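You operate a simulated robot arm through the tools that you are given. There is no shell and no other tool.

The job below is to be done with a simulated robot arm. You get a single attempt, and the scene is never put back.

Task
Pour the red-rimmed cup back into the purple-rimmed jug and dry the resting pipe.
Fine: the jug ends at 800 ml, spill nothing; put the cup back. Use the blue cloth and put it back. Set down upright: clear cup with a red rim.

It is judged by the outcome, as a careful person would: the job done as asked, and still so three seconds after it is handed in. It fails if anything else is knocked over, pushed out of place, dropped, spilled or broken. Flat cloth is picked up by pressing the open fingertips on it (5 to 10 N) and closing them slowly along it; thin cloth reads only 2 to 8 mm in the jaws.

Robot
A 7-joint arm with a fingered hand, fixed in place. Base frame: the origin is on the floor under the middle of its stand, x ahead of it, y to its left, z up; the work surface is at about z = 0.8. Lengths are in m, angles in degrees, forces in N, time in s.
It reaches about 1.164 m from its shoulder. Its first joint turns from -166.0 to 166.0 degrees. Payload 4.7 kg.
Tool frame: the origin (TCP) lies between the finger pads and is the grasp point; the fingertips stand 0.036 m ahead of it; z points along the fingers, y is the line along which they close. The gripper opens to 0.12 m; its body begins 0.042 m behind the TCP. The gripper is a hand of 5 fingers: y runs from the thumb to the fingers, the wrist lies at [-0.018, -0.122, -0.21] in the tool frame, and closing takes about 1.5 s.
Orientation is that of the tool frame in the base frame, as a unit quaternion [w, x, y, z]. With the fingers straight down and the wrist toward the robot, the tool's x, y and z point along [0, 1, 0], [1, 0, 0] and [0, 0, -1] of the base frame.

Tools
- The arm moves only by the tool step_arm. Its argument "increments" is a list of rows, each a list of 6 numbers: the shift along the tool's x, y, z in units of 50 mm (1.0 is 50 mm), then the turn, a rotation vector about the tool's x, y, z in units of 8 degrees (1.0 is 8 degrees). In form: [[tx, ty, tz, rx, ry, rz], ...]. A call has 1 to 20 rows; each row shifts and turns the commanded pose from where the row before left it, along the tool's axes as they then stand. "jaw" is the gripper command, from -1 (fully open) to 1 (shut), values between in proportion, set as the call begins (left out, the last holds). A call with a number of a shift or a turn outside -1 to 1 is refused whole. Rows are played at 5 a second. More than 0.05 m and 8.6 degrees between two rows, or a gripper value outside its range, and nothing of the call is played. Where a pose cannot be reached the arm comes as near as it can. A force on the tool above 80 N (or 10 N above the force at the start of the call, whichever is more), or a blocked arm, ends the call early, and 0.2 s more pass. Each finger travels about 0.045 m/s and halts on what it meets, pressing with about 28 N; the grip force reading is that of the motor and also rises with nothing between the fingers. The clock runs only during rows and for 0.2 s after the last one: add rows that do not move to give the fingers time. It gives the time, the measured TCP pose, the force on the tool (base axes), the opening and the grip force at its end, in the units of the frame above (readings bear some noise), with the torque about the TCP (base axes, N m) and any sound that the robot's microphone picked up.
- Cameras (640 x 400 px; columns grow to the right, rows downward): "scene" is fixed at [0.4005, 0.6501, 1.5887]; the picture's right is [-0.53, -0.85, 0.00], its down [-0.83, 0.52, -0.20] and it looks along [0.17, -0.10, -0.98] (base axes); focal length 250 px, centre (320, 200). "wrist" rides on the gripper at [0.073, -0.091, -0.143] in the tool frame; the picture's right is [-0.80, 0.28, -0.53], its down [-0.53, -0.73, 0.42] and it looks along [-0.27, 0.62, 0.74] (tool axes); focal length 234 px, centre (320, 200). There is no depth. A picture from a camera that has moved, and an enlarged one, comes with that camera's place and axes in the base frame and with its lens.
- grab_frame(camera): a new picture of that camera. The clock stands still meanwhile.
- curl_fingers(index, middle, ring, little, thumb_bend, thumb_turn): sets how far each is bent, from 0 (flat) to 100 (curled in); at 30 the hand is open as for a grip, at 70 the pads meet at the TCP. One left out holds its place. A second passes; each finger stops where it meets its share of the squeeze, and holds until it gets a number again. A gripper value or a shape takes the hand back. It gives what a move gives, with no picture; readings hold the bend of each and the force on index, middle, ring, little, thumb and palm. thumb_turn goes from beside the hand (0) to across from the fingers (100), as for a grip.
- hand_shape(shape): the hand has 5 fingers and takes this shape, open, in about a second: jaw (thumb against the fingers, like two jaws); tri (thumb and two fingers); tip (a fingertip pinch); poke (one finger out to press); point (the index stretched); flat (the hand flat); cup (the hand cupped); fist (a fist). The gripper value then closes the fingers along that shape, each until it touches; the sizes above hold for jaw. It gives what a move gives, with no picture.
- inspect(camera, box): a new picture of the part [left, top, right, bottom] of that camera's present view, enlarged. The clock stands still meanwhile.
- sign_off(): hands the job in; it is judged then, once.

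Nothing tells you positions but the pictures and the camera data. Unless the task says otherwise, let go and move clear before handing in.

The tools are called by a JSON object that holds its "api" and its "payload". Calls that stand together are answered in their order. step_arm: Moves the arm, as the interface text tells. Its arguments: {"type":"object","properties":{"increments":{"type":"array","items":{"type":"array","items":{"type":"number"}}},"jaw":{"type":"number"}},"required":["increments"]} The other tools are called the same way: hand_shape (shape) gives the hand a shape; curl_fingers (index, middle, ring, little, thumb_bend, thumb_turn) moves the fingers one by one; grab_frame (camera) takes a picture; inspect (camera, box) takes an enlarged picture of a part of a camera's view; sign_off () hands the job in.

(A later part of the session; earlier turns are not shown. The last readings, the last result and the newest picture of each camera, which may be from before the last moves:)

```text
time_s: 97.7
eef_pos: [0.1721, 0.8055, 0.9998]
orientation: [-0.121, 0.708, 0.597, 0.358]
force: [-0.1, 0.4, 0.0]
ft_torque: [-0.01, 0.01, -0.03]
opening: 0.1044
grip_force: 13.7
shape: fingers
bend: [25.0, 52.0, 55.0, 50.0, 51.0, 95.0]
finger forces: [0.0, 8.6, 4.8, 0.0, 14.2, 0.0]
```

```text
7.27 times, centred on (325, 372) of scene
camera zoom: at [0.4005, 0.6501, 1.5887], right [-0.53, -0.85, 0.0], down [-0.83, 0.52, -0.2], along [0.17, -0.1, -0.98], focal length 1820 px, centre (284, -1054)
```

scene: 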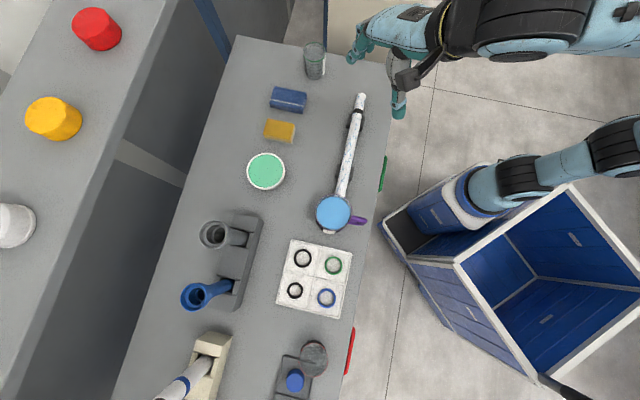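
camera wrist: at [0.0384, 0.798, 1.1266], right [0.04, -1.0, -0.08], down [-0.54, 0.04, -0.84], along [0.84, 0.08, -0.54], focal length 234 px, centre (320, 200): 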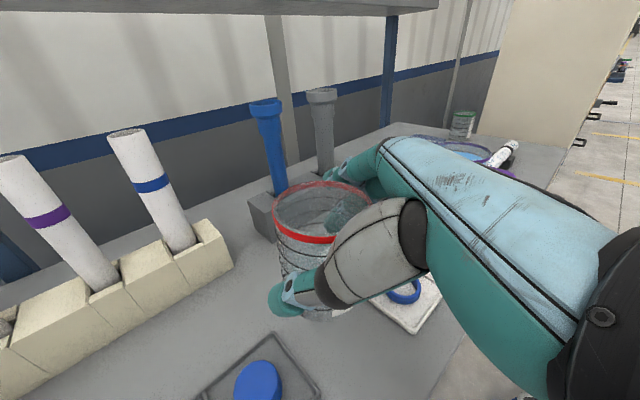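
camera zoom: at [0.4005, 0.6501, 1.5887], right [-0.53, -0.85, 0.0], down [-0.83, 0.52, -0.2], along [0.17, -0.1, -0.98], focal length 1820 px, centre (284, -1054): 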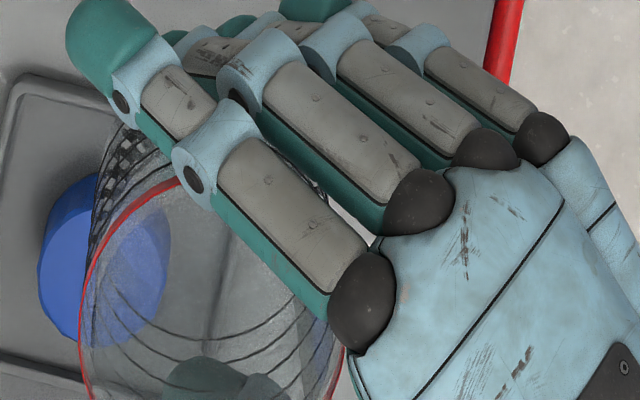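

By this view the cup still leans several degrees toward −y. I'll zoom on its foot to measure that precisely.

{"api": "inspect", "payload": {"camera": "wrist", "box": [270, 280, 370, 340]}}

{"api": "inspect", "payload": {"camera": "wrist", "box": [260, 170, 380, 250]}}

```text
6.40 times, centred on (320, 310) of wrist
camera zoom: at [0.0384, 0.798, 1.1266], right [0.04, -1.0, -0.08], down [-0.54, 0.04, -0.84], along [0.84, 0.08, -0.54], focal length 1499 px, centre (320, -504)
```

zoom: 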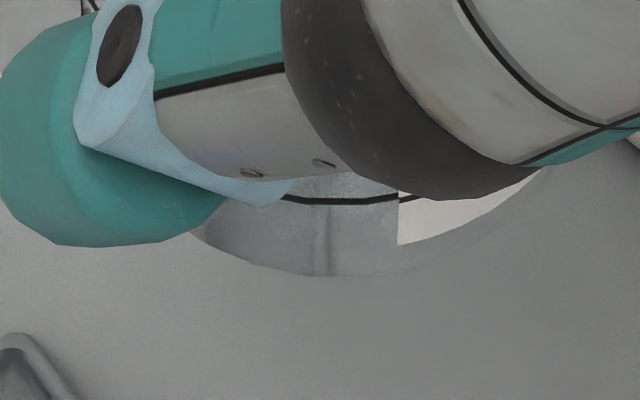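

```text
5.00 times, centred on (320, 210) of wrist
camera zoom: at [0.0384, 0.798, 1.1266], right [0.04, -1.0, -0.08], down [-0.54, 0.04, -0.84], along [0.84, 0.08, -0.54], focal length 1171 px, centre (320, 150)
```

zoom: 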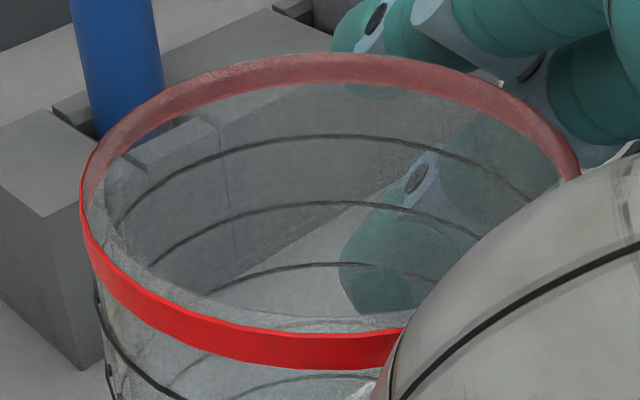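

The cup's axis is now within about 3° of vertical. Because the thumb hangs low in this roll, I'll first set the cup down on free table between the two trays, let it settle upright, and then regrasp it cleanly for its final spot.

{"api": "step_arm", "payload": {"increments": [[0, 0, 0, -0.151, -0.292, -0.243], [-0.458, -0.05, 0.382, 0, 0, 0], [-0.458, -0.05, 0.382, 0, 0, 0], [-0.458, -0.05, 0.382, 0, 0, 0], [-0.458, -0.05, 0.382, 0, 0, 0], [0, 0, 0, 0, 0, 0]]}}

{"api": "inspect", "payload": {"camera": "scene", "box": [270, 290, 370, 390]}}

{"api": "inspect", "payload": {"camera": "wrist", "box": [250, 165, 400, 335]}}

```text
time_s: 99.1
eef_pos: [0.1918, 0.7778, 0.8841]
orientation: [-0.095, 0.706, 0.607, 0.352]
force: [0.3, -0.4, -0.8]
ft_torque: [-0.02, 0.0, 0.0]
opening: 0.1043
grip_force: 13.9
shape: fingers
bend: [25.0, 52.0, 55.0, 50.0, 51.0, 95.0]
finger forces: [0.1, 8.7, 4.6, 0.0, 14.0, 0.0]
```

```text
4.00 times, centred on (320, 340) of scene
camera zoom: at [0.4005, 0.6501, 1.5887], right [-0.53, -0.85, 0.0], down [-0.83, 0.52, -0.2], along [0.17, -0.1, -0.98], focal length 1001 px, centre (320, -360)
```

zoom: 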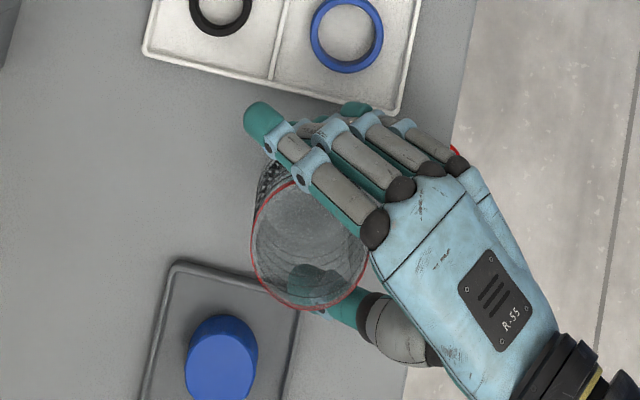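

```text
2.35 times, centred on (325, 250) of wrist
camera zoom: at [0.0532, 0.7765, 1.0082], right [0.05, -1.0, -0.02], down [-0.52, 0.0, -0.85], along [0.85, 0.05, -0.52], focal length 551 px, centre (308, 82)
```

zoom: 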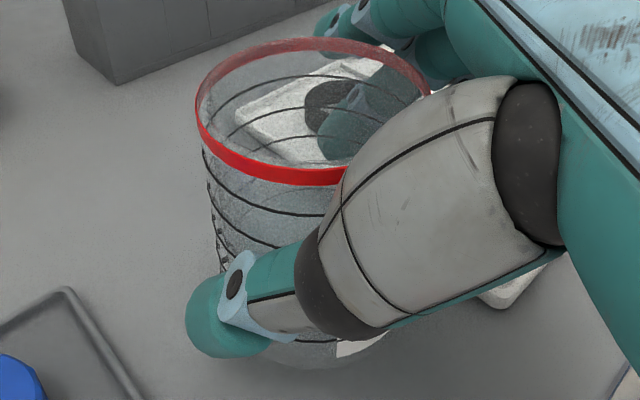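

The cup looks upright now, hovering over free table. I'll lower it in small steps until it touches.

{"api": "step_arm", "payload": {"increments": [[-0.049, -0.023, 0.059, 0, 0, 0], [-0.049, -0.023, 0.059, 0, 0, 0], [-0.049, -0.023, 0.059, 0, 0, 0], [0, 0, 0, 0, 0, 0]]}}

{"api": "step_arm", "payload": {"increments": [[-0.025, -0.012, 0.029, 0, 0, 0], [0, 0, 0, 0, 0, 0]]}}

{"api": "step_arm", "payload": {"increments": [[-0.025, -0.012, 0.029, 0, 0, 0], [0, 0, 0, 0, 0, 0]]}}

```text
time_s: 100.1
eef_pos: [0.1905, 0.7791, 0.8736]
orientation: [-0.095, 0.706, 0.607, 0.352]
force: [0.3, 0.0, -0.1]
ft_torque: [-0.02, 0.01, 0.0]
opening: 0.1041
grip_force: 13.8
shape: fingers
bend: [25.0, 52.0, 55.0, 50.0, 51.0, 95.0]
finger forces: [0.0, 8.5, 4.6, 0.0, 13.9, 0.0]
```

```text
time_s: 100.7
eef_pos: [0.1911, 0.778, 0.8718]
orientation: [-0.094, 0.706, 0.607, 0.352]
force: [-0.8, 0.8, -0.7]
ft_torque: [-0.02, 0.01, -0.01]
opening: 0.1042
grip_force: 13.4
shape: fingers
bend: [25.0, 52.0, 55.0, 50.0, 51.0, 95.0]
finger forces: [0.1, 8.6, 4.6, 0.0, 14.1, 0.0]
```

```text
time_s: 101.3
eef_pos: [0.19, 0.7777, 0.8687]
orientation: [-0.095, 0.706, 0.607, 0.352]
force: [-0.6, 0.7, -1.0]
ft_torque: [-0.02, 0.01, 0.04]
opening: 0.1044
grip_force: 13.4
shape: fingers
bend: [25.0, 52.0, 55.0, 50.0, 51.0, 95.0]
finger forces: [0.0, 8.7, 4.6, 0.0, 14.0, 0.1]
```

{"api": "step_arm", "payload": {"increments": [[-0.025, -0.012, 0.029, 0, 0, 0], [0, 0, 0, 0, 0, 0]]}}

{"api": "step_arm", "payload": {"increments": [[-0.025, -0.012, 0.029, 0, 0, 0], [0, 0, 0, 0, 0, 0]]}}

{"api": "step_arm", "payload": {"increments": [[-0.012, -0.006, 0.015, 0, 0, 0], [0, 0, 0, 0, 0, 0]]}}

```text
time_s: 101.9
eef_pos: [0.1911, 0.7776, 0.8664]
orientation: [-0.095, 0.706, 0.607, 0.352]
force: [-0.2, 0.0, -0.2]
ft_torque: [-0.01, 0.0, -0.04]
opening: 0.1041
grip_force: 13.1
shape: fingers
bend: [25.0, 52.0, 55.0, 50.0, 51.0, 95.0]
finger forces: [0.0, 8.6, 4.6, 0.0, 14.0, 0.1]
```

```text
time_s: 102.5
eef_pos: [0.1907, 0.7782, 0.8651]
orientation: [-0.094, 0.706, 0.608, 0.352]
force: [1.1, -0.3, -1.0]
ft_torque: [-0.02, 0.05, 0.01]
opening: 0.104
grip_force: 13.4
shape: fingers
bend: [25.0, 52.0, 55.0, 50.0, 51.0, 95.0]
finger forces: [0.0, 8.5, 4.6, 0.0, 13.9, 0.0]
```

```text
time_s: 103.1
eef_pos: [0.1908, 0.7792, 0.8639]
orientation: [-0.094, 0.706, 0.607, 0.352]
force: [0.7, 0.5, 0.6]
ft_torque: [0.02, 0.04, -0.01]
opening: 0.1042
grip_force: 13.8
shape: fingers
bend: [25.0, 52.0, 55.0, 50.0, 51.0, 95.0]
finger forces: [0.0, 8.7, 4.6, 0.0, 13.8, 0.0]
```

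No contact yet; I'll continue millimetre by millimetre.

{"api": "step_arm", "payload": {"increments": [[-0.018, -0.009, 0.022, 0, 0, 0], [0, 0, 0, 0, 0, 0]]}}

{"api": "step_arm", "payload": {"increments": [[-0.018, -0.009, 0.022, 0, 0, 0], [0, 0, 0, 0, 0, 0]]}}

{"api": "inspect", "payload": {"camera": "wrist", "box": [250, 165, 400, 335]}}

```text
time_s: 103.7
eef_pos: [0.1908, 0.7786, 0.8631]
orientation: [-0.095, 0.705, 0.608, 0.352]
force: [0.7, -1.0, 5.1]
ft_torque: [0.04, 0.01, 0.04]
opening: 0.1037
grip_force: 13.2
shape: fingers
bend: [25.0, 52.0, 55.0, 50.0, 52.0, 95.0]
finger forces: [0.0, 8.9, 4.6, 0.0, 13.4, 0.0]
```

```text
time_s: 104.3
eef_pos: [0.1908, 0.7786, 0.8624]
orientation: [-0.095, 0.706, 0.607, 0.353]
force: [-0.6, -2.0, 11.3]
ft_torque: [0.05, -0.13, 0.0]
opening: 0.1033
grip_force: 13.9
shape: fingers
bend: [25.0, 52.0, 55.0, 50.0, 52.0, 94.0]
finger forces: [0.0, 8.9, 4.8, 0.0, 13.5, 0.0]
```

```text
2.35 times, centred on (325, 250) of wrist
camera zoom: at [0.0536, 0.7768, 0.9853], right [0.05, -1.0, -0.03], down [-0.52, 0.0, -0.85], along [0.85, 0.05, -0.52], focal length 551 px, centre (308, 82)
```

zoom: 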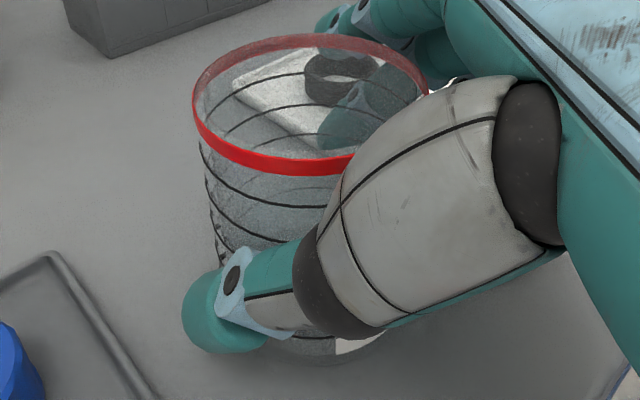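

Touchdown. I'll ease the pressure and open the fingers gently.

{"api": "step_arm", "payload": {"increments": [[0.022, 0.01, -0.026, 0, 0, 0], [0, 0, 0, 0, 0, 0]]}}

{"api": "curl_fingers", "payload": {"middle": 46, "ring": 48, "little": 40, "thumb_bend": 46}}

{"api": "curl_fingers", "payload": {"index": 22, "middle": 28, "ring": 28, "little": 28, "thumb_bend": 30}}

{"api": "inspect", "payload": {"camera": "scene", "box": [270, 290, 370, 390]}}

{"api": "inspect", "payload": {"camera": "wrist", "box": [250, 165, 400, 335]}}

```text
time_s: 104.9
eef_pos: [0.1901, 0.7775, 0.8621]
orientation: [-0.095, 0.706, 0.607, 0.352]
force: [-0.5, -0.3, 6.5]
ft_torque: [0.01, -0.04, 0.06]
opening: 0.1036
grip_force: 13.4
shape: fingers
bend: [25.0, 52.0, 55.0, 50.0, 52.0, 94.0]
finger forces: [0.0, 9.0, 4.5, 0.0, 13.5, 0.1]
```

```text
time_s: 105.9
eef_pos: [0.1887, 0.7788, 0.8632]
orientation: [-0.095, 0.706, 0.607, 0.352]
force: [0.3, -0.1, 0.5]
ft_torque: [-0.02, 0.0, 0.0]
opening: 0.1085
grip_force: 0.1
shape: fingers
bend: [25.0, 46.0, 48.0, 40.0, 46.0, 97.0]
finger forces: [0.1, 0.0, 0.1, 0.0, 0.0, 0.0]
```

```text
time_s: 106.9
eef_pos: [0.191, 0.7771, 0.8635]
orientation: [-0.094, 0.706, 0.607, 0.352]
force: [-0.9, 0.5, 0.8]
ft_torque: [-0.05, 0.04, 0.0]
opening: 0.1363
grip_force: 0.0
shape: fingers
bend: [22.0, 28.0, 28.0, 28.0, 30.0, 97.0]
finger forces: [0.0, 0.0, 0.0, 0.1, 0.0, 0.0]
```

```text
4.00 times, centred on (320, 340) of scene
camera zoom: at [0.4005, 0.6501, 1.5887], right [-0.53, -0.85, 0.0], down [-0.83, 0.52, -0.2], along [0.17, -0.1, -0.98], focal length 1001 px, centre (320, -360)
```

zoom: 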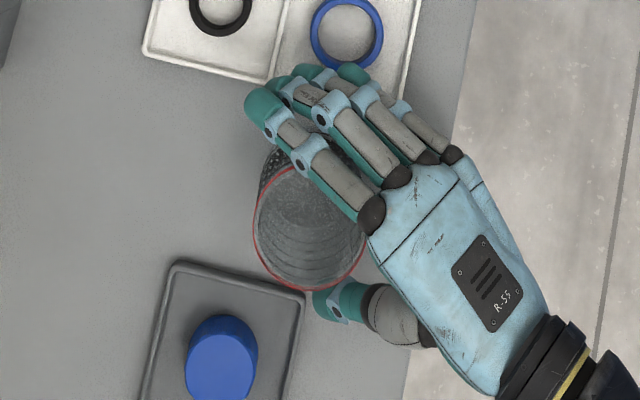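

```text
2.35 times, centred on (325, 250) of wrist
camera zoom: at [0.0536, 0.7772, 0.986], right [0.05, -1.0, -0.02], down [-0.52, 0.0, -0.85], along [0.85, 0.05, -0.52], focal length 551 px, centre (308, 82)
```

zoom: 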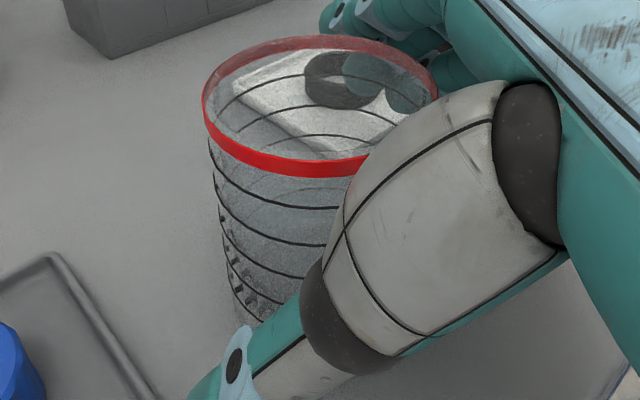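

The cup stands upright on free table at about [0.198, 0.784]. I'll lift the hand off, undo the roll, and check the cup before regrasping to bring it the last 3 cm to its place.

{"api": "step_arm", "payload": {"increments": [[0.531, 0.254, -0.636, 0, 0, 0], [0.531, 0.254, -0.636, 0, 0, 0], [0.531, 0.254, -0.636, 0, 0, 0], [0, 0, 0, 0.151, 0.292, 0.243], [0, 0, 0, 0.44, 0.107, 0.44], [0, 0, 0, 0.44, 0.107, 0.44], [0, 0, 0, 0.44, 0.107, 0.44], [0, 0, 0, 0, 0, 0]]}}

{"api": "inspect", "payload": {"camera": "scene", "box": [270, 290, 370, 390]}}

{"api": "inspect", "payload": {"camera": "wrist", "box": [250, 230, 410, 370]}}

```text
time_s: 108.7
eef_pos: [0.1907, 0.7786, 0.9927]
orientation: [-0.231, 0.738, 0.556, 0.305]
force: [-0.7, -0.5, -1.2]
ft_torque: [0.03, 0.0, 0.0]
opening: 0.1363
grip_force: 0.1
shape: fingers
bend: [22.0, 28.0, 28.0, 28.0, 30.0, 98.0]
finger forces: [0.1, 0.1, 0.1, 0.0, 0.0, 0.0]
```

```text
4.00 times, centred on (320, 340) of scene
camera zoom: at [0.4005, 0.6501, 1.5887], right [-0.53, -0.85, 0.0], down [-0.83, 0.52, -0.2], along [0.17, -0.1, -0.98], focal length 1001 px, centre (320, -360)
```

zoom: 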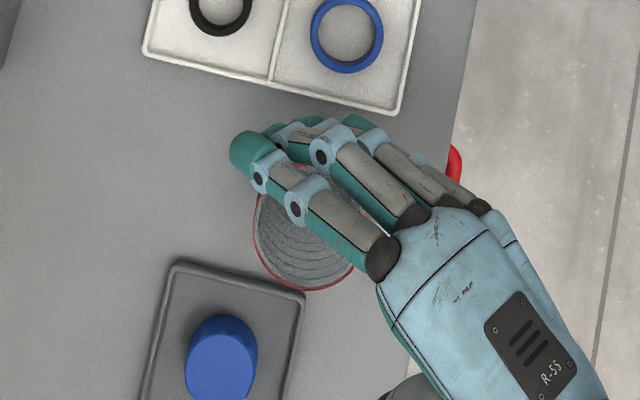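

```text
2.86 times, centred on (330, 300) of wrist
camera zoom: at [0.0904, 0.7552, 1.146], right [0.01, -0.98, -0.2], down [-0.73, 0.13, -0.68], along [0.69, 0.15, -0.71], focal length 669 px, centre (291, -86)
```

zoom: 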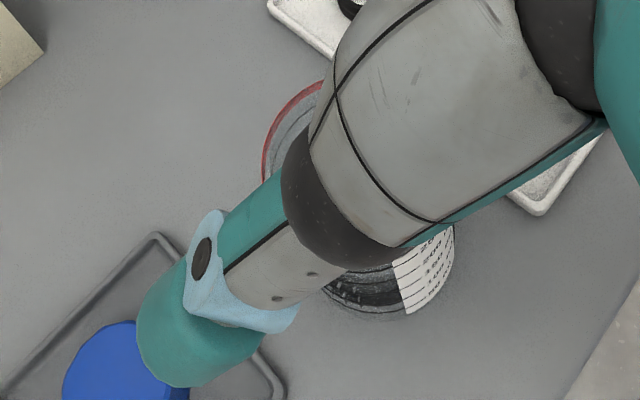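

It stands straight. I'll descend over it again with the hand unrolled and grasp it.

{"api": "step_arm", "payload": {"increments": [[-0.441, 0.029, 0.44, 0, 0, 0], [-0.441, 0.029, 0.44, 0, 0, 0], [-0.441, 0.029, 0.44, 0, 0, 0], [-0.441, 0.029, 0.44, 0, 0, 0], [0, 0, 0, 0, 0, 0]]}}

{"api": "inspect", "payload": {"camera": "scene", "box": [270, 290, 370, 390]}}

```text
time_s: 109.9
eef_pos: [0.197, 0.7773, 0.8685]
orientation: [-0.231, 0.736, 0.558, 0.305]
force: [-0.5, -0.7, -0.4]
ft_torque: [-0.03, 0.0, 0.01]
opening: 0.1365
grip_force: 0.0
shape: fingers
bend: [22.0, 28.0, 28.0, 28.0, 30.0, 98.0]
finger forces: [0.0, 0.1, 0.0, 0.0, 0.0, 0.0]
```

```text
4.00 times, centred on (320, 340) of scene
camera zoom: at [0.4005, 0.6501, 1.5887], right [-0.53, -0.85, 0.0], down [-0.83, 0.52, -0.2], along [0.17, -0.1, -0.98], focal length 1001 px, centre (320, -360)
```

zoom: 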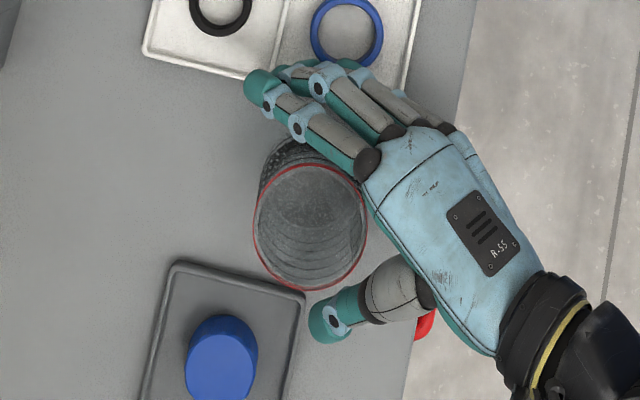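

Now I'll close on the cup and lift it just 1 cm.

{"api": "curl_fingers", "payload": {"middle": 60, "ring": 60, "little": 45, "thumb_bend": 60}}

{"api": "step_arm", "payload": {"increments": [[0.071, 0, -0.071, 0, 0, 0], [0.071, 0, -0.071, 0, 0, 0], [0.071, 0, -0.071, 0, 0, 0], [0, 0, 0, 0, 0, 0]]}}

{"api": "inspect", "payload": {"camera": "scene", "box": [270, 290, 370, 390]}}

{"api": "inspect", "payload": {"camera": "wrist", "box": [240, 160, 380, 320]}}

```text
time_s: 110.9
eef_pos: [0.1967, 0.7766, 0.8699]
orientation: [-0.231, 0.737, 0.557, 0.305]
force: [1.4, 0.0, 5.6]
ft_torque: [0.0, -0.3, 0.01]
opening: 0.11
grip_force: 15.9
shape: fingers
bend: [22.0, 52.0, 52.0, 45.0, 52.0, 95.0]
finger forces: [0.0, 8.5, 6.8, 0.0, 16.0, 0.1]
```

```text
time_s: 111.9
eef_pos: [0.1965, 0.7771, 0.8832]
orientation: [-0.23, 0.738, 0.557, 0.304]
force: [0.0, -0.6, 0.3]
ft_torque: [0.02, -0.02, 0.02]
opening: 0.1101
grip_force: 15.8
shape: fingers
bend: [22.0, 52.0, 53.0, 45.0, 52.0, 95.0]
finger forces: [0.0, 8.4, 6.6, 0.0, 15.9, 0.0]
```

```text
4.00 times, centred on (320, 340) of scene
camera zoom: at [0.4005, 0.6501, 1.5887], right [-0.53, -0.85, 0.0], down [-0.83, 0.52, -0.2], along [0.17, -0.1, -0.98], focal length 1001 px, centre (320, -360)
```

zoom: 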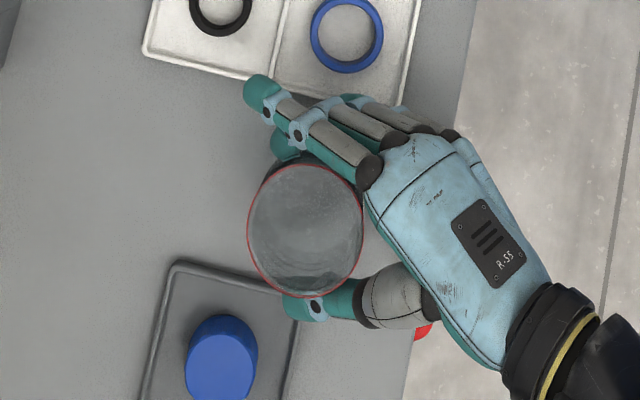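

```text
2.50 times, centred on (310, 240) of wrist
camera zoom: at [0.0959, 0.7531, 1.0363], right [0.01, -0.98, -0.2], down [-0.73, 0.13, -0.68], along [0.69, 0.15, -0.71], focal length 585 px, centre (345, 100)
```

zoom: 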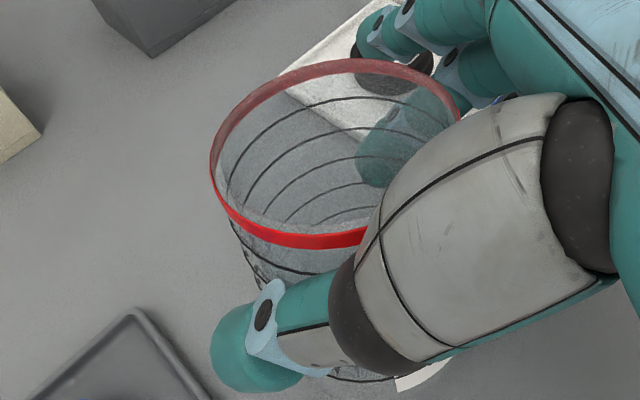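

The cup tilts a few degrees toward the fingers when gripped, which explains the earlier trouble; it will settle flat on free table. I'll carry it back toward its place, keeping its foot clear of the tray.

{"api": "step_arm", "payload": {"increments": [[0.141, 0, -0.141, 0, 0, 0], [0.124, -0.169, 0.123, 0, 0, 0], [0.124, -0.169, 0.123, 0, 0, 0], [0, 0, 0, 0, 0, 0]]}}

{"api": "inspect", "payload": {"camera": "scene", "box": [275, 320, 355, 390]}}

{"api": "inspect", "payload": {"camera": "wrist", "box": [240, 160, 400, 340]}}

```text
time_s: 112.9
eef_pos: [0.1854, 0.7988, 0.8934]
orientation: [-0.231, 0.738, 0.556, 0.305]
force: [-0.2, -0.5, 0.3]
ft_torque: [0.01, -0.05, -0.01]
opening: 0.1099
grip_force: 15.3
shape: fingers
bend: [22.0, 52.0, 53.0, 45.0, 52.0, 95.0]
finger forces: [0.0, 8.3, 6.5, 0.0, 15.9, 0.0]
```

```text
5.71 times, centred on (315, 355) of scene
camera zoom: at [0.4005, 0.6501, 1.5887], right [-0.53, -0.85, 0.0], down [-0.83, 0.52, -0.2], along [0.17, -0.1, -0.98], focal length 1430 px, centre (349, -686)
```

zoom: 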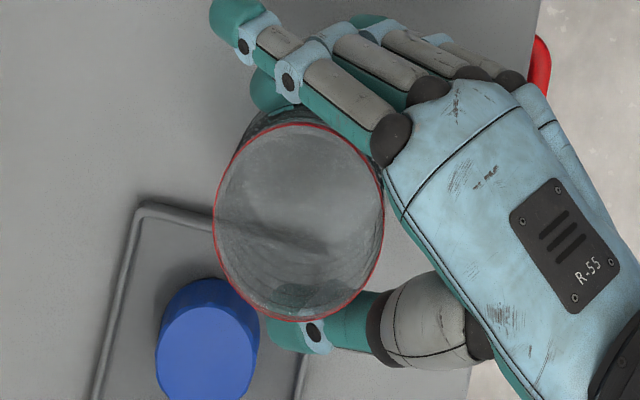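

```text
2.22 times, centred on (320, 250) of wrist
camera zoom: at [0.0844, 0.7746, 1.0462], right [0.01, -0.98, -0.2], down [-0.73, 0.13, -0.68], along [0.69, 0.15, -0.71], focal length 520 px, centre (320, 89)
```

zoom: 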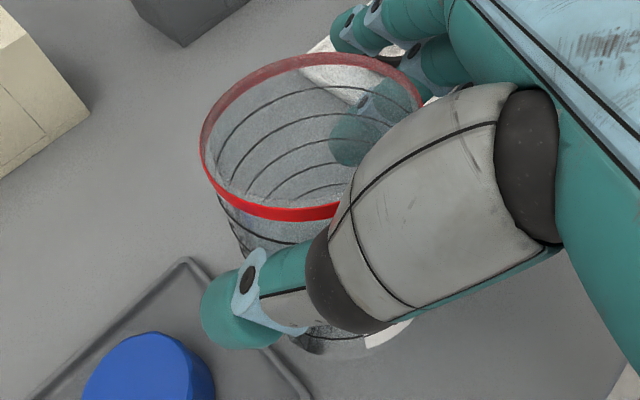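

Measured from both views, the cup leans about 13° in the hand with its foot toward the tray. I'll level it by rotating the hand before setting down.

{"api": "step_arm", "payload": {"increments": [[0, 0, 0, -0.433, -0.516, -0.432], [0, 0, 0, -0.433, -0.516, -0.432], [0, 0, 0, 0, 0, 0]]}}

{"api": "inspect", "payload": {"camera": "scene", "box": [275, 320, 355, 390]}}

{"api": "inspect", "payload": {"camera": "wrist", "box": [240, 160, 400, 340]}}

```text
time_s: 113.7
eef_pos: [0.1858, 0.7986, 0.8927]
orientation: [-0.126, 0.734, 0.597, 0.298]
force: [-0.6, -0.3, -1.2]
ft_torque: [0.0, 0.0, 0.04]
opening: 0.11
grip_force: 15.4
shape: fingers
bend: [22.0, 52.0, 53.0, 45.0, 52.0, 95.0]
finger forces: [0.0, 8.3, 6.6, 0.0, 15.9, 0.0]
```

```text
5.71 times, centred on (315, 355) of scene
camera zoom: at [0.4005, 0.6501, 1.5887], right [-0.53, -0.85, 0.0], down [-0.83, 0.52, -0.2], along [0.17, -0.1, -0.98], focal length 1430 px, centre (349, -686)
```

zoom: 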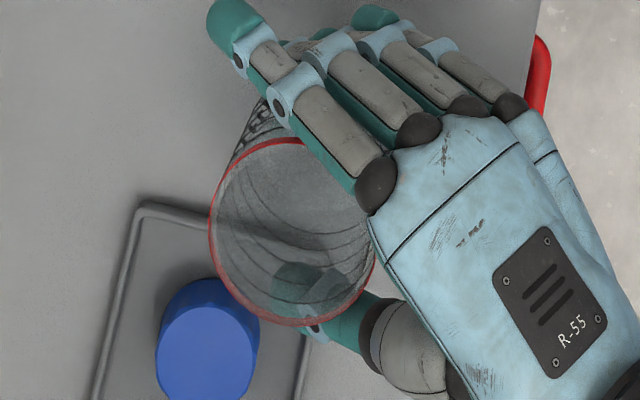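

```text
2.22 times, centred on (320, 250) of wrist
camera zoom: at [0.0662, 0.8021, 1.0336], right [0.02, -1.0, -0.01], down [-0.63, -0.01, -0.77], along [0.77, 0.02, -0.63], focal length 520 px, centre (320, 89)
```

zoom: 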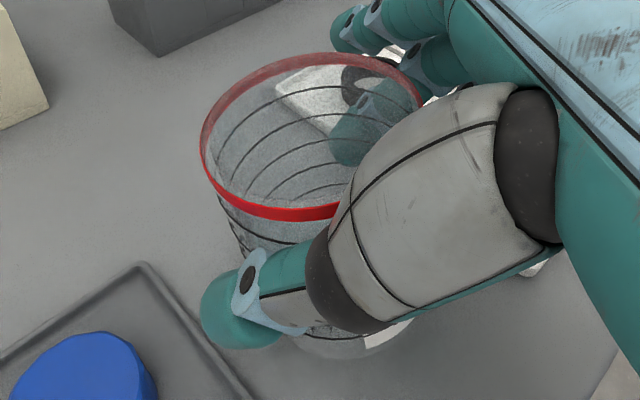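

The rim's shape now matches an upright cup in the overhead view. I'll check its foot in the wrist view too.

{"api": "inspect", "payload": {"camera": "wrist", "box": [280, 270, 390, 340]}}

{"api": "inspect", "payload": {"camera": "scene", "box": [295, 330, 345, 380]}}

```text
5.71 times, centred on (335, 305) of wrist
camera zoom: at [0.0662, 0.8021, 1.0336], right [0.02, -1.0, -0.01], down [-0.63, -0.01, -0.77], along [0.77, 0.02, -0.63], focal length 1338 px, centre (234, -400)
```

zoom: 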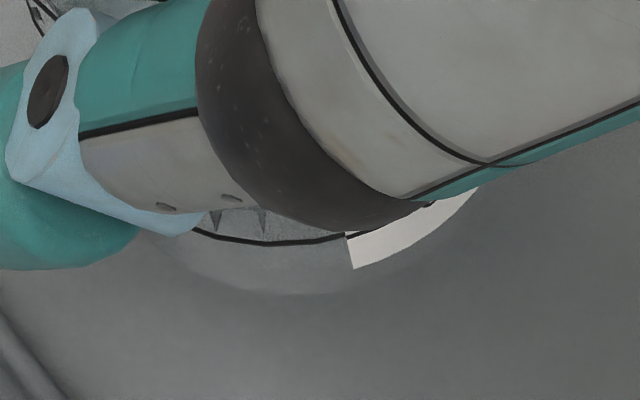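

```text
8.00 times, centred on (320, 355) of scene
camera zoom: at [0.4005, 0.6501, 1.5887], right [-0.53, -0.85, 0.0], down [-0.83, 0.52, -0.2], along [0.17, -0.1, -0.98], focal length 2002 px, centre (320, -1040)
```

zoom: 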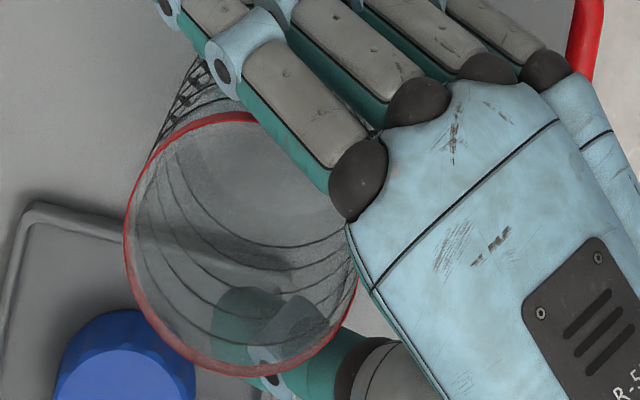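

The foot is now a bit too far toward −y (about 6° lean the other way). I'll correct that by rotating back slightly.

{"api": "step_arm", "payload": {"increments": [[0, 0, 0, -0.067, 0.763, 0.115], [0, 0, 0, 0, 0, 0]]}}

{"api": "inspect", "payload": {"camera": "scene", "box": [295, 330, 345, 380]}}

{"api": "inspect", "payload": {"camera": "wrist", "box": [280, 270, 390, 340]}}

{"api": "inspect", "payload": {"camera": "wrist", "box": [240, 160, 400, 260]}}

```text
time_s: 114.3
eef_pos: [0.1856, 0.7985, 0.8933]
orientation: [-0.156, 0.723, 0.581, 0.339]
force: [0.6, -0.3, -0.3]
ft_torque: [0.01, 0.02, 0.0]
opening: 0.1101
grip_force: 16.1
shape: fingers
bend: [22.0, 52.0, 53.0, 45.0, 52.0, 95.0]
finger forces: [0.0, 8.3, 6.6, 0.0, 15.9, 0.0]
```

```text
8.00 times, centred on (320, 355) of scene
camera zoom: at [0.4005, 0.6501, 1.5887], right [-0.53, -0.85, 0.0], down [-0.83, 0.52, -0.2], along [0.17, -0.1, -0.98], focal length 2002 px, centre (320, -1040)
```

zoom: 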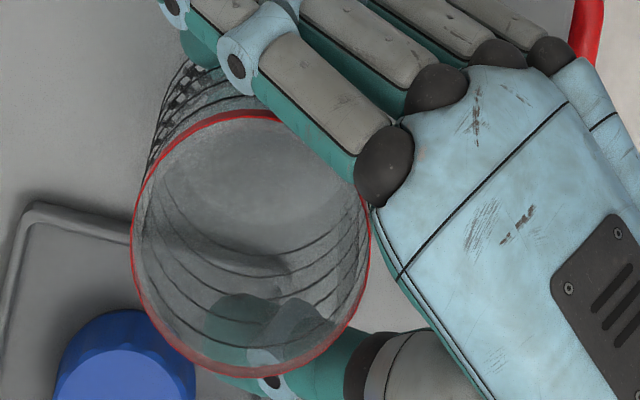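

```text
5.71 times, centred on (335, 305) of wrist
camera zoom: at [0.0625, 0.7874, 1.0301], right [0.03, -0.99, -0.11], down [-0.61, 0.07, -0.79], along [0.79, 0.09, -0.61], focal length 1338 px, centre (234, -400)
```

zoom: 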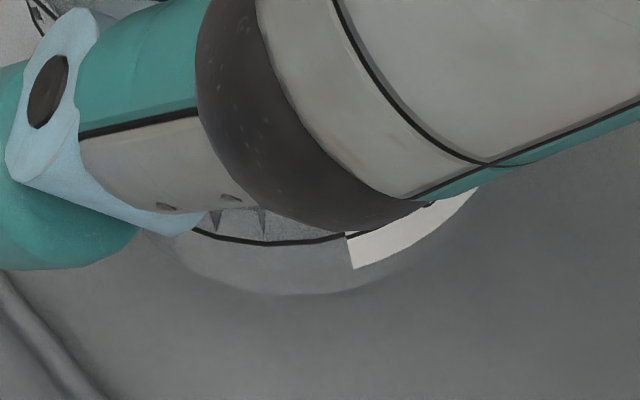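

```text
4.00 times, centred on (320, 210) of wrist
camera zoom: at [0.0625, 0.7874, 1.0301], right [0.03, -0.99, -0.11], down [-0.61, 0.07, -0.79], along [0.79, 0.09, -0.61], focal length 937 px, centre (320, 160)
```

zoom: 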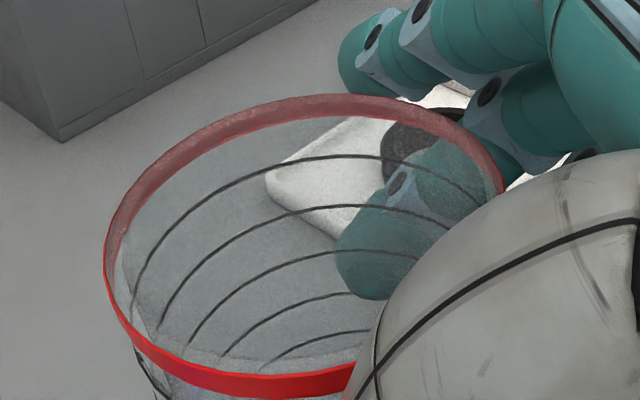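

Both views now agree the cup is upright, with its foot about 8 mm clear of the tray. I'll lower it gently to contact.

{"api": "step_arm", "payload": {"increments": [[-0.078, -0.041, 0.085, 0, 0, 0], [-0.078, -0.041, 0.085, 0, 0, 0], [-0.078, -0.041, 0.085, 0, 0, 0], [0, 0, 0, 0, 0, 0]]}}

{"api": "step_arm", "payload": {"increments": [[-0.02, -0.005, 0.022, 0, 0, 0], [0, 0, 0, 0, 0, 0]]}}

{"api": "step_arm", "payload": {"increments": [[-0.02, -0.005, 0.022, 0, 0, 0], [0, 0, 0, 0, 0, 0]]}}

```text
time_s: 115.3
eef_pos: [0.1821, 0.7998, 0.8763]
orientation: [-0.157, 0.723, 0.581, 0.338]
force: [-0.1, -0.3, -1.0]
ft_torque: [0.01, 0.0, -0.01]
opening: 0.1102
grip_force: 14.9
shape: fingers
bend: [22.0, 52.0, 53.0, 45.0, 52.0, 95.0]
finger forces: [0.1, 8.2, 6.7, 0.0, 15.9, 0.0]
```

```text
time_s: 115.9
eef_pos: [0.1811, 0.7987, 0.8736]
orientation: [-0.156, 0.723, 0.581, 0.339]
force: [-0.1, -0.5, -1.0]
ft_torque: [0.0, -0.04, 0.0]
opening: 0.11
grip_force: 16.0
shape: fingers
bend: [22.0, 52.0, 53.0, 45.0, 52.0, 95.0]
finger forces: [0.0, 8.4, 6.6, 0.0, 15.9, 0.0]
```

```text
time_s: 116.5
eef_pos: [0.1817, 0.7986, 0.8715]
orientation: [-0.156, 0.724, 0.582, 0.338]
force: [0.1, 0.7, 0.1]
ft_torque: [0.01, 0.0, -0.01]
opening: 0.1101
grip_force: 15.6
shape: fingers
bend: [22.0, 52.0, 53.0, 45.0, 52.0, 95.0]
finger forces: [0.0, 8.4, 6.6, 0.0, 15.8, 0.0]
```

{"api": "step_arm", "payload": {"increments": [[-0.02, -0.005, 0.022, 0, 0, 0], [0, 0, 0, 0, 0, 0]]}}

{"api": "step_arm", "payload": {"increments": [[-0.013, -0.003, 0.014, 0, 0, 0], [0, 0, 0, 0, 0, 0]]}}

{"api": "step_arm", "payload": {"increments": [[-0.013, -0.003, 0.014, 0, 0, 0], [0, 0, 0, 0, 0, 0]]}}

```text
time_s: 117.1
eef_pos: [0.1819, 0.7975, 0.8704]
orientation: [-0.157, 0.723, 0.581, 0.338]
force: [0.6, 0.6, -0.6]
ft_torque: [-0.02, 0.03, 0.04]
opening: 0.1099
grip_force: 15.7
shape: fingers
bend: [22.0, 52.0, 53.0, 45.0, 52.0, 95.0]
finger forces: [0.1, 8.3, 6.6, 0.0, 15.8, 0.0]
```

```text
time_s: 117.7
eef_pos: [0.1818, 0.7997, 0.8696]
orientation: [-0.157, 0.723, 0.581, 0.338]
force: [-0.9, -0.3, -0.4]
ft_torque: [0.01, 0.0, -0.03]
opening: 0.1102
grip_force: 15.6
shape: fingers
bend: [22.0, 52.0, 53.0, 45.0, 52.0, 95.0]
finger forces: [0.0, 8.3, 6.7, 0.0, 16.0, 0.1]
```

```text
time_s: 118.3
eef_pos: [0.1815, 0.7987, 0.8683]
orientation: [-0.157, 0.723, 0.581, 0.338]
force: [0.1, -0.7, 0.0]
ft_torque: [0.0, -0.01, 0.0]
opening: 0.1098
grip_force: 15.2
shape: fingers
bend: [22.0, 52.0, 53.0, 45.0, 52.0, 95.0]
finger forces: [0.1, 8.3, 6.6, 0.0, 16.0, 0.0]
```

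{"api": "step_arm", "payload": {"increments": [[-0.013, -0.003, 0.014, 0, 0, 0], [0, 0, 0, 0, 0, 0]]}}

{"api": "step_arm", "payload": {"increments": [[-0.013, -0.003, 0.014, 0, 0, 0], [0, 0, 0, 0, 0, 0]]}}

{"api": "inspect", "payload": {"camera": "scene", "box": [295, 330, 345, 380]}}

```text
time_s: 118.9
eef_pos: [0.1817, 0.8008, 0.8679]
orientation: [-0.157, 0.724, 0.581, 0.338]
force: [0.3, -0.1, 2.4]
ft_torque: [0.06, 0.05, 0.01]
opening: 0.1097
grip_force: 14.7
shape: fingers
bend: [22.0, 53.0, 53.0, 45.0, 52.0, 94.0]
finger forces: [0.0, 8.1, 6.3, 0.0, 15.4, 0.0]
```

```text
time_s: 119.5
eef_pos: [0.1822, 0.7998, 0.8677]
orientation: [-0.157, 0.724, 0.581, 0.337]
force: [-0.4, -1.3, 4.3]
ft_torque: [0.1, 0.06, 0.04]
opening: 0.1099
grip_force: 14.7
shape: fingers
bend: [22.0, 53.0, 53.0, 45.0, 52.0, 94.0]
finger forces: [0.0, 8.1, 6.3, 0.0, 15.1, 0.0]
```

```text
8.00 times, centred on (320, 355) of scene
camera zoom: at [0.4005, 0.6501, 1.5887], right [-0.53, -0.85, 0.0], down [-0.83, 0.52, -0.2], along [0.17, -0.1, -0.98], focal length 2002 px, centre (320, -1040)
```

zoom: 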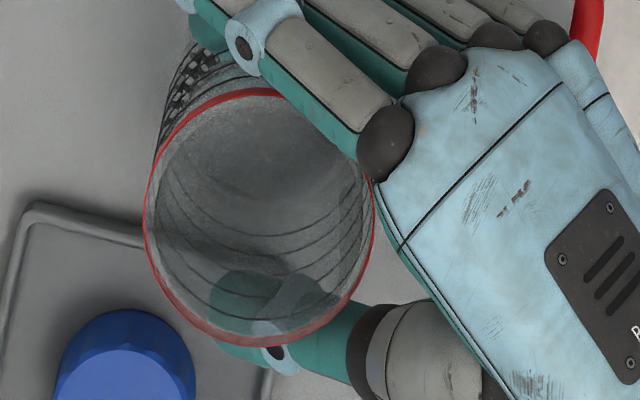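

Touchdown with about 4 N. I'll release gently and open.

{"api": "curl_fingers", "payload": {"middle": 46, "ring": 46, "little": 40, "thumb_bend": 46}}

{"api": "curl_fingers", "payload": {"index": 22, "middle": 28, "ring": 28, "little": 28, "thumb_bend": 30}}

{"api": "inspect", "payload": {"camera": "scene", "box": [280, 325, 344, 385]}}

{"api": "inspect", "payload": {"camera": "wrist", "box": [240, 160, 400, 340]}}

```text
time_s: 120.5
eef_pos: [0.1822, 0.799, 0.8662]
orientation: [-0.156, 0.724, 0.581, 0.337]
force: [0.8, -0.1, 0.3]
ft_torque: [0.01, -0.02, -0.01]
opening: 0.1135
grip_force: 0.1
shape: fingers
bend: [22.0, 46.0, 46.0, 40.0, 46.0, 97.0]
finger forces: [0.0, 0.0, 0.0, 0.0, 0.0, 0.1]
```

```text
time_s: 121.5
eef_pos: [0.1815, 0.7993, 0.866]
orientation: [-0.157, 0.724, 0.581, 0.338]
force: [-0.5, 0.3, 0.0]
ft_torque: [0.02, 0.0, -0.02]
opening: 0.1364
grip_force: 0.2
shape: fingers
bend: [22.0, 28.0, 28.0, 28.0, 30.0, 97.0]
finger forces: [0.1, 0.0, 0.0, 0.0, 0.0, 0.1]
```

```text
6.67 times, centred on (312, 355) of scene
camera zoom: at [0.4005, 0.6501, 1.5887], right [-0.53, -0.85, 0.0], down [-0.83, 0.52, -0.2], along [0.17, -0.1, -0.98], focal length 1668 px, centre (373, -833)
```

zoom: 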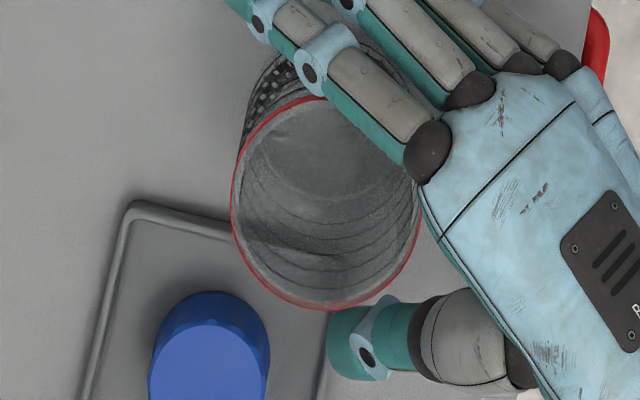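

```text
2.22 times, centred on (320, 250) of wrist
camera zoom: at [0.0593, 0.788, 1.0038], right [0.03, -0.99, -0.11], down [-0.61, 0.07, -0.79], along [0.79, 0.09, -0.61], focal length 520 px, centre (320, 89)
```

zoom: 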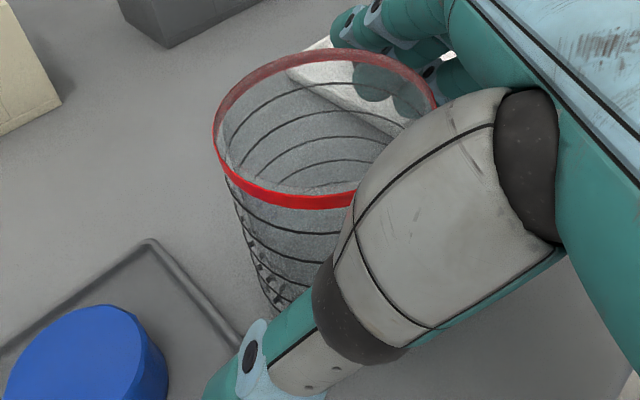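

The cup stands upright, about 1.5 cm from its exact original spot and clear of the tray. I'll lift the hand off and verify.

{"api": "step_arm", "payload": {"increments": [[0.252, 0.063, -0.27, 0, 0, 0], [0.252, 0.063, -0.27, 0, 0, 0], [0.504, 0.126, -0.54, 0, 0, 0], [0.504, 0.126, -0.54, 0, 0, 0], [0.504, 0.126, -0.54, 0, 0, 0], [0.504, 0.126, -0.54, 0, 0, 0], [0, 0, 0, 0, 0, 0]]}}

{"api": "hand_shape", "payload": {"shape": "jaw"}}

{"api": "inspect", "payload": {"camera": "scene", "box": [280, 325, 344, 385]}}

```text
time_s: 123.1
eef_pos: [0.1831, 0.8002, 1.0542]
orientation: [-0.156, 0.724, 0.582, 0.337]
force: [-0.1, -0.6, -0.6]
ft_torque: [-0.03, -0.01, 0.0]
opening: 0.1363
grip_force: 0.0
shape: fingers
bend: [22.0, 28.0, 28.0, 28.0, 30.0, 97.0]
finger forces: [0.0, 0.0, 0.0, 0.0, 0.1, 0.1]
```

```text
time_s: 124.0
eef_pos: [0.1828, 0.8001, 1.0536]
orientation: [-0.156, 0.724, 0.581, 0.337]
force: [-0.1, -0.3, 0.3]
ft_torque: [-0.01, 0.01, -0.02]
opening: 0.1197
grip_force: 0.0
shape: jaw
bend: [30.0, 30.0, 30.0, 30.0, 30.0, 97.0]
finger forces: [0.0, 0.0, 0.0, 0.1, 0.0, 0.0]
```

```text
6.67 times, centred on (312, 355) of scene
camera zoom: at [0.4005, 0.6501, 1.5887], right [-0.53, -0.85, 0.0], down [-0.83, 0.52, -0.2], along [0.17, -0.1, -0.98], focal length 1668 px, centre (373, -833)
```

zoom: 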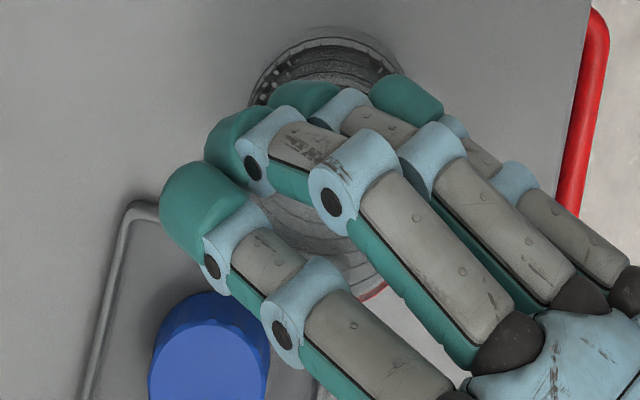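

The cup is fine. Next, the cloth: I'll level the hand to point straight down and travel over the bench to the far end, well above everything.

{"api": "step_arm", "payload": {"increments": [[0, 0, 0, 0.194, -0.892, 0.071], [0, 0, 0, 0.194, -0.892, 0.071], [0, 0, 0, 0.194, -0.892, 0.071], [0, 0, 0, 0.194, -0.892, 0.071], [0, 0, 0, 0.194, -0.892, 0.071], [0, 0, 0, 0.194, -0.892, 0.071], [-0.222, 0.919, -0.12, 0, 0, 0], [-0.222, 0.919, -0.12, 0, 0, 0], [-0.222, 0.919, -0.12, 0, 0, 0], [-0.222, 0.919, -0.12, 0, 0, 0], [-0.222, 0.919, -0.12, 0, 0, 0], [-0.222, 0.919, -0.12, 0, 0, 0], [-0.222, 0.919, -0.12, 0, 0, 0], [-0.222, 0.919, -0.12, 0, 0, 0], [-0.222, 0.919, -0.12, 0, 0, 0], [-0.222, 0.919, -0.12, 0, 0, 0], [-0.222, 0.919, -0.12, 0, 0, 0], [-0.222, 0.919, -0.12, 0, 0, 0], [-0.222, 0.919, -0.12, 0, 0, 0], [0, 0, 0, 0, 0, 0]]}}

{"api": "grab_frame", "payload": {"camera": "wrist"}}

{"api": "inspect", "payload": {"camera": "scene", "box": [280, 325, 344, 385]}}

```text
time_s: 128.2
eef_pos: [0.7175, 0.4934, 1.13]
orientation: [-0.027, 0.794, 0.605, 0.057]
force: [0.0, -0.2, -0.1]
ft_torque: [0.01, 0.0, 0.0]
opening: 0.1199
grip_force: 0.0
shape: jaw
bend: [30.0, 30.0, 30.0, 30.0, 30.0, 98.0]
finger forces: [0.0, 0.1, 0.0, 0.0, 0.1, 0.0]
out of reach, approached as far as the arm can: row 6
```

```text
taken
camera wrist: at [0.6404, 0.5697, 1.278], right [0.03, -0.9, 0.43], down [-0.82, -0.27, -0.51], along [0.57, -0.34, -0.75], focal length 234 px, centre (320, 200)
```

wrist: 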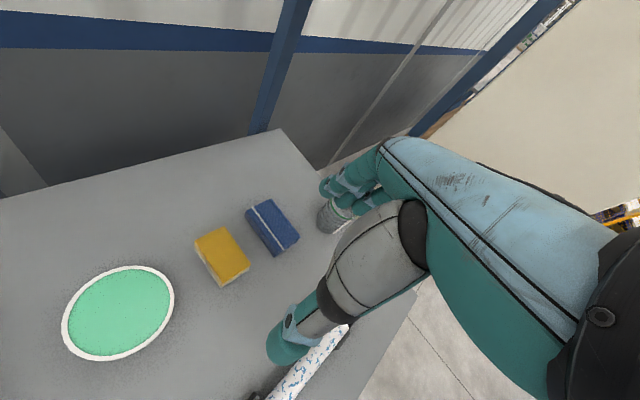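

```text
6.67 times, centred on (312, 355) of scene
camera zoom: at [0.4005, 0.6501, 1.5887], right [-0.53, -0.85, 0.0], down [-0.83, 0.52, -0.2], along [0.17, -0.1, -0.98], focal length 1668 px, centre (373, -833)
```

zoom: 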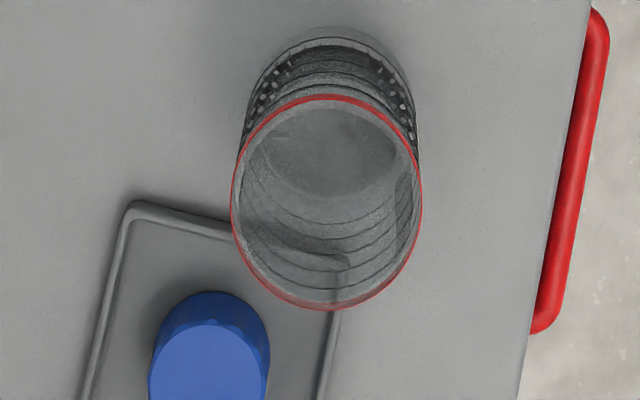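

The cup is clearly upright now. I'll turn to heading 45° so the fingers close across the cloth's short side, and hover over it to test the reach.

{"api": "step_arm", "payload": {"increments": [[0, 0, 0, -0.114, -0.024, 0.921], [0, 0, 0, -0.114, -0.024, 0.921], [0, 0, 0, -0.114, -0.024, 0.921], [0, 0, 0, -0.114, -0.024, 0.921], [0.343, 0.547, 0.568, 0, 0, 0], [0.343, 0.547, 0.568, 0, 0, 0], [0.343, 0.547, 0.568, 0, 0, 0], [0.343, 0.547, 0.568, 0, 0, 0], [0.343, 0.547, 0.568, 0, 0, 0], [0, 0, 0, 0, 0, 0]]}}

{"api": "grab_frame", "payload": {"camera": "wrist"}}

{"api": "grab_frame", "payload": {"camera": "scene"}}

```text
time_s: 130.4
eef_pos: [0.8882, 0.4659, 1.0016]
orientation: [-0.012, 0.922, 0.382, 0.06]
force: [-1.3, -0.1, 0.7]
ft_torque: [-0.01, 0.02, 0.0]
opening: 0.1198
grip_force: 0.0
shape: jaw
bend: [30.0, 30.0, 30.0, 30.0, 30.0, 98.0]
finger forces: [0.1, 0.0, 0.0, 0.0, 0.1, 0.0]
```

```text
taken
camera wrist: at [0.8605, 0.5706, 1.15], right [-0.42, -0.8, 0.43], down [-0.85, 0.18, -0.5], along [0.33, -0.58, -0.75], focal length 234 px, centre (320, 200)
```

wrist: 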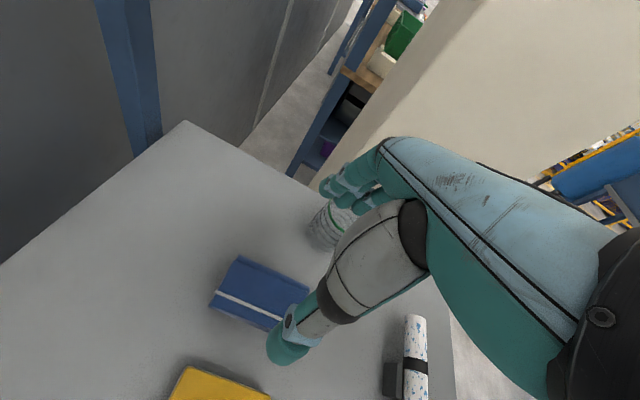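

```text
taken
```

scene: 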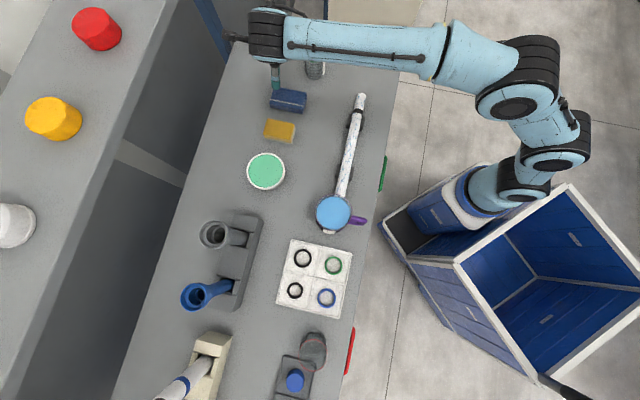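

The hover pose above the cloth is reachable. I'll look closely at the cloth from here.

{"api": "inspect", "payload": {"camera": "wrist", "box": [190, 240, 330, 360]}}

{"api": "inspect", "payload": {"camera": "scene", "box": [240, 60, 340, 150]}}

```text
3.33 times, centred on (260, 300) of wrist
camera zoom: at [0.8605, 0.5706, 1.15], right [-0.42, -0.8, 0.43], down [-0.85, 0.18, -0.5], along [0.33, -0.58, -0.75], focal length 781 px, centre (520, -133)
```

zoom: 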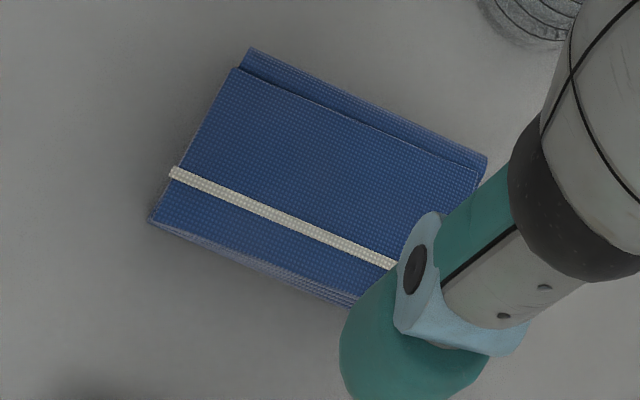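

```text
4.44 times, centred on (290, 105) of scene
camera zoom: at [0.4005, 0.6501, 1.5887], right [-0.53, -0.85, 0.0], down [-0.83, 0.52, -0.2], along [0.17, -0.1, -0.98], focal length 1112 px, centre (453, 622)
```

zoom: 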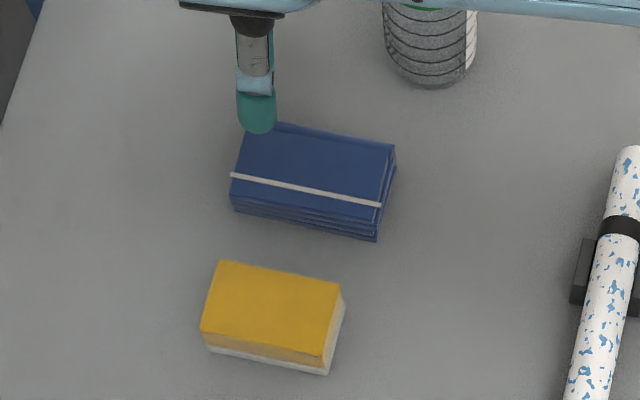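

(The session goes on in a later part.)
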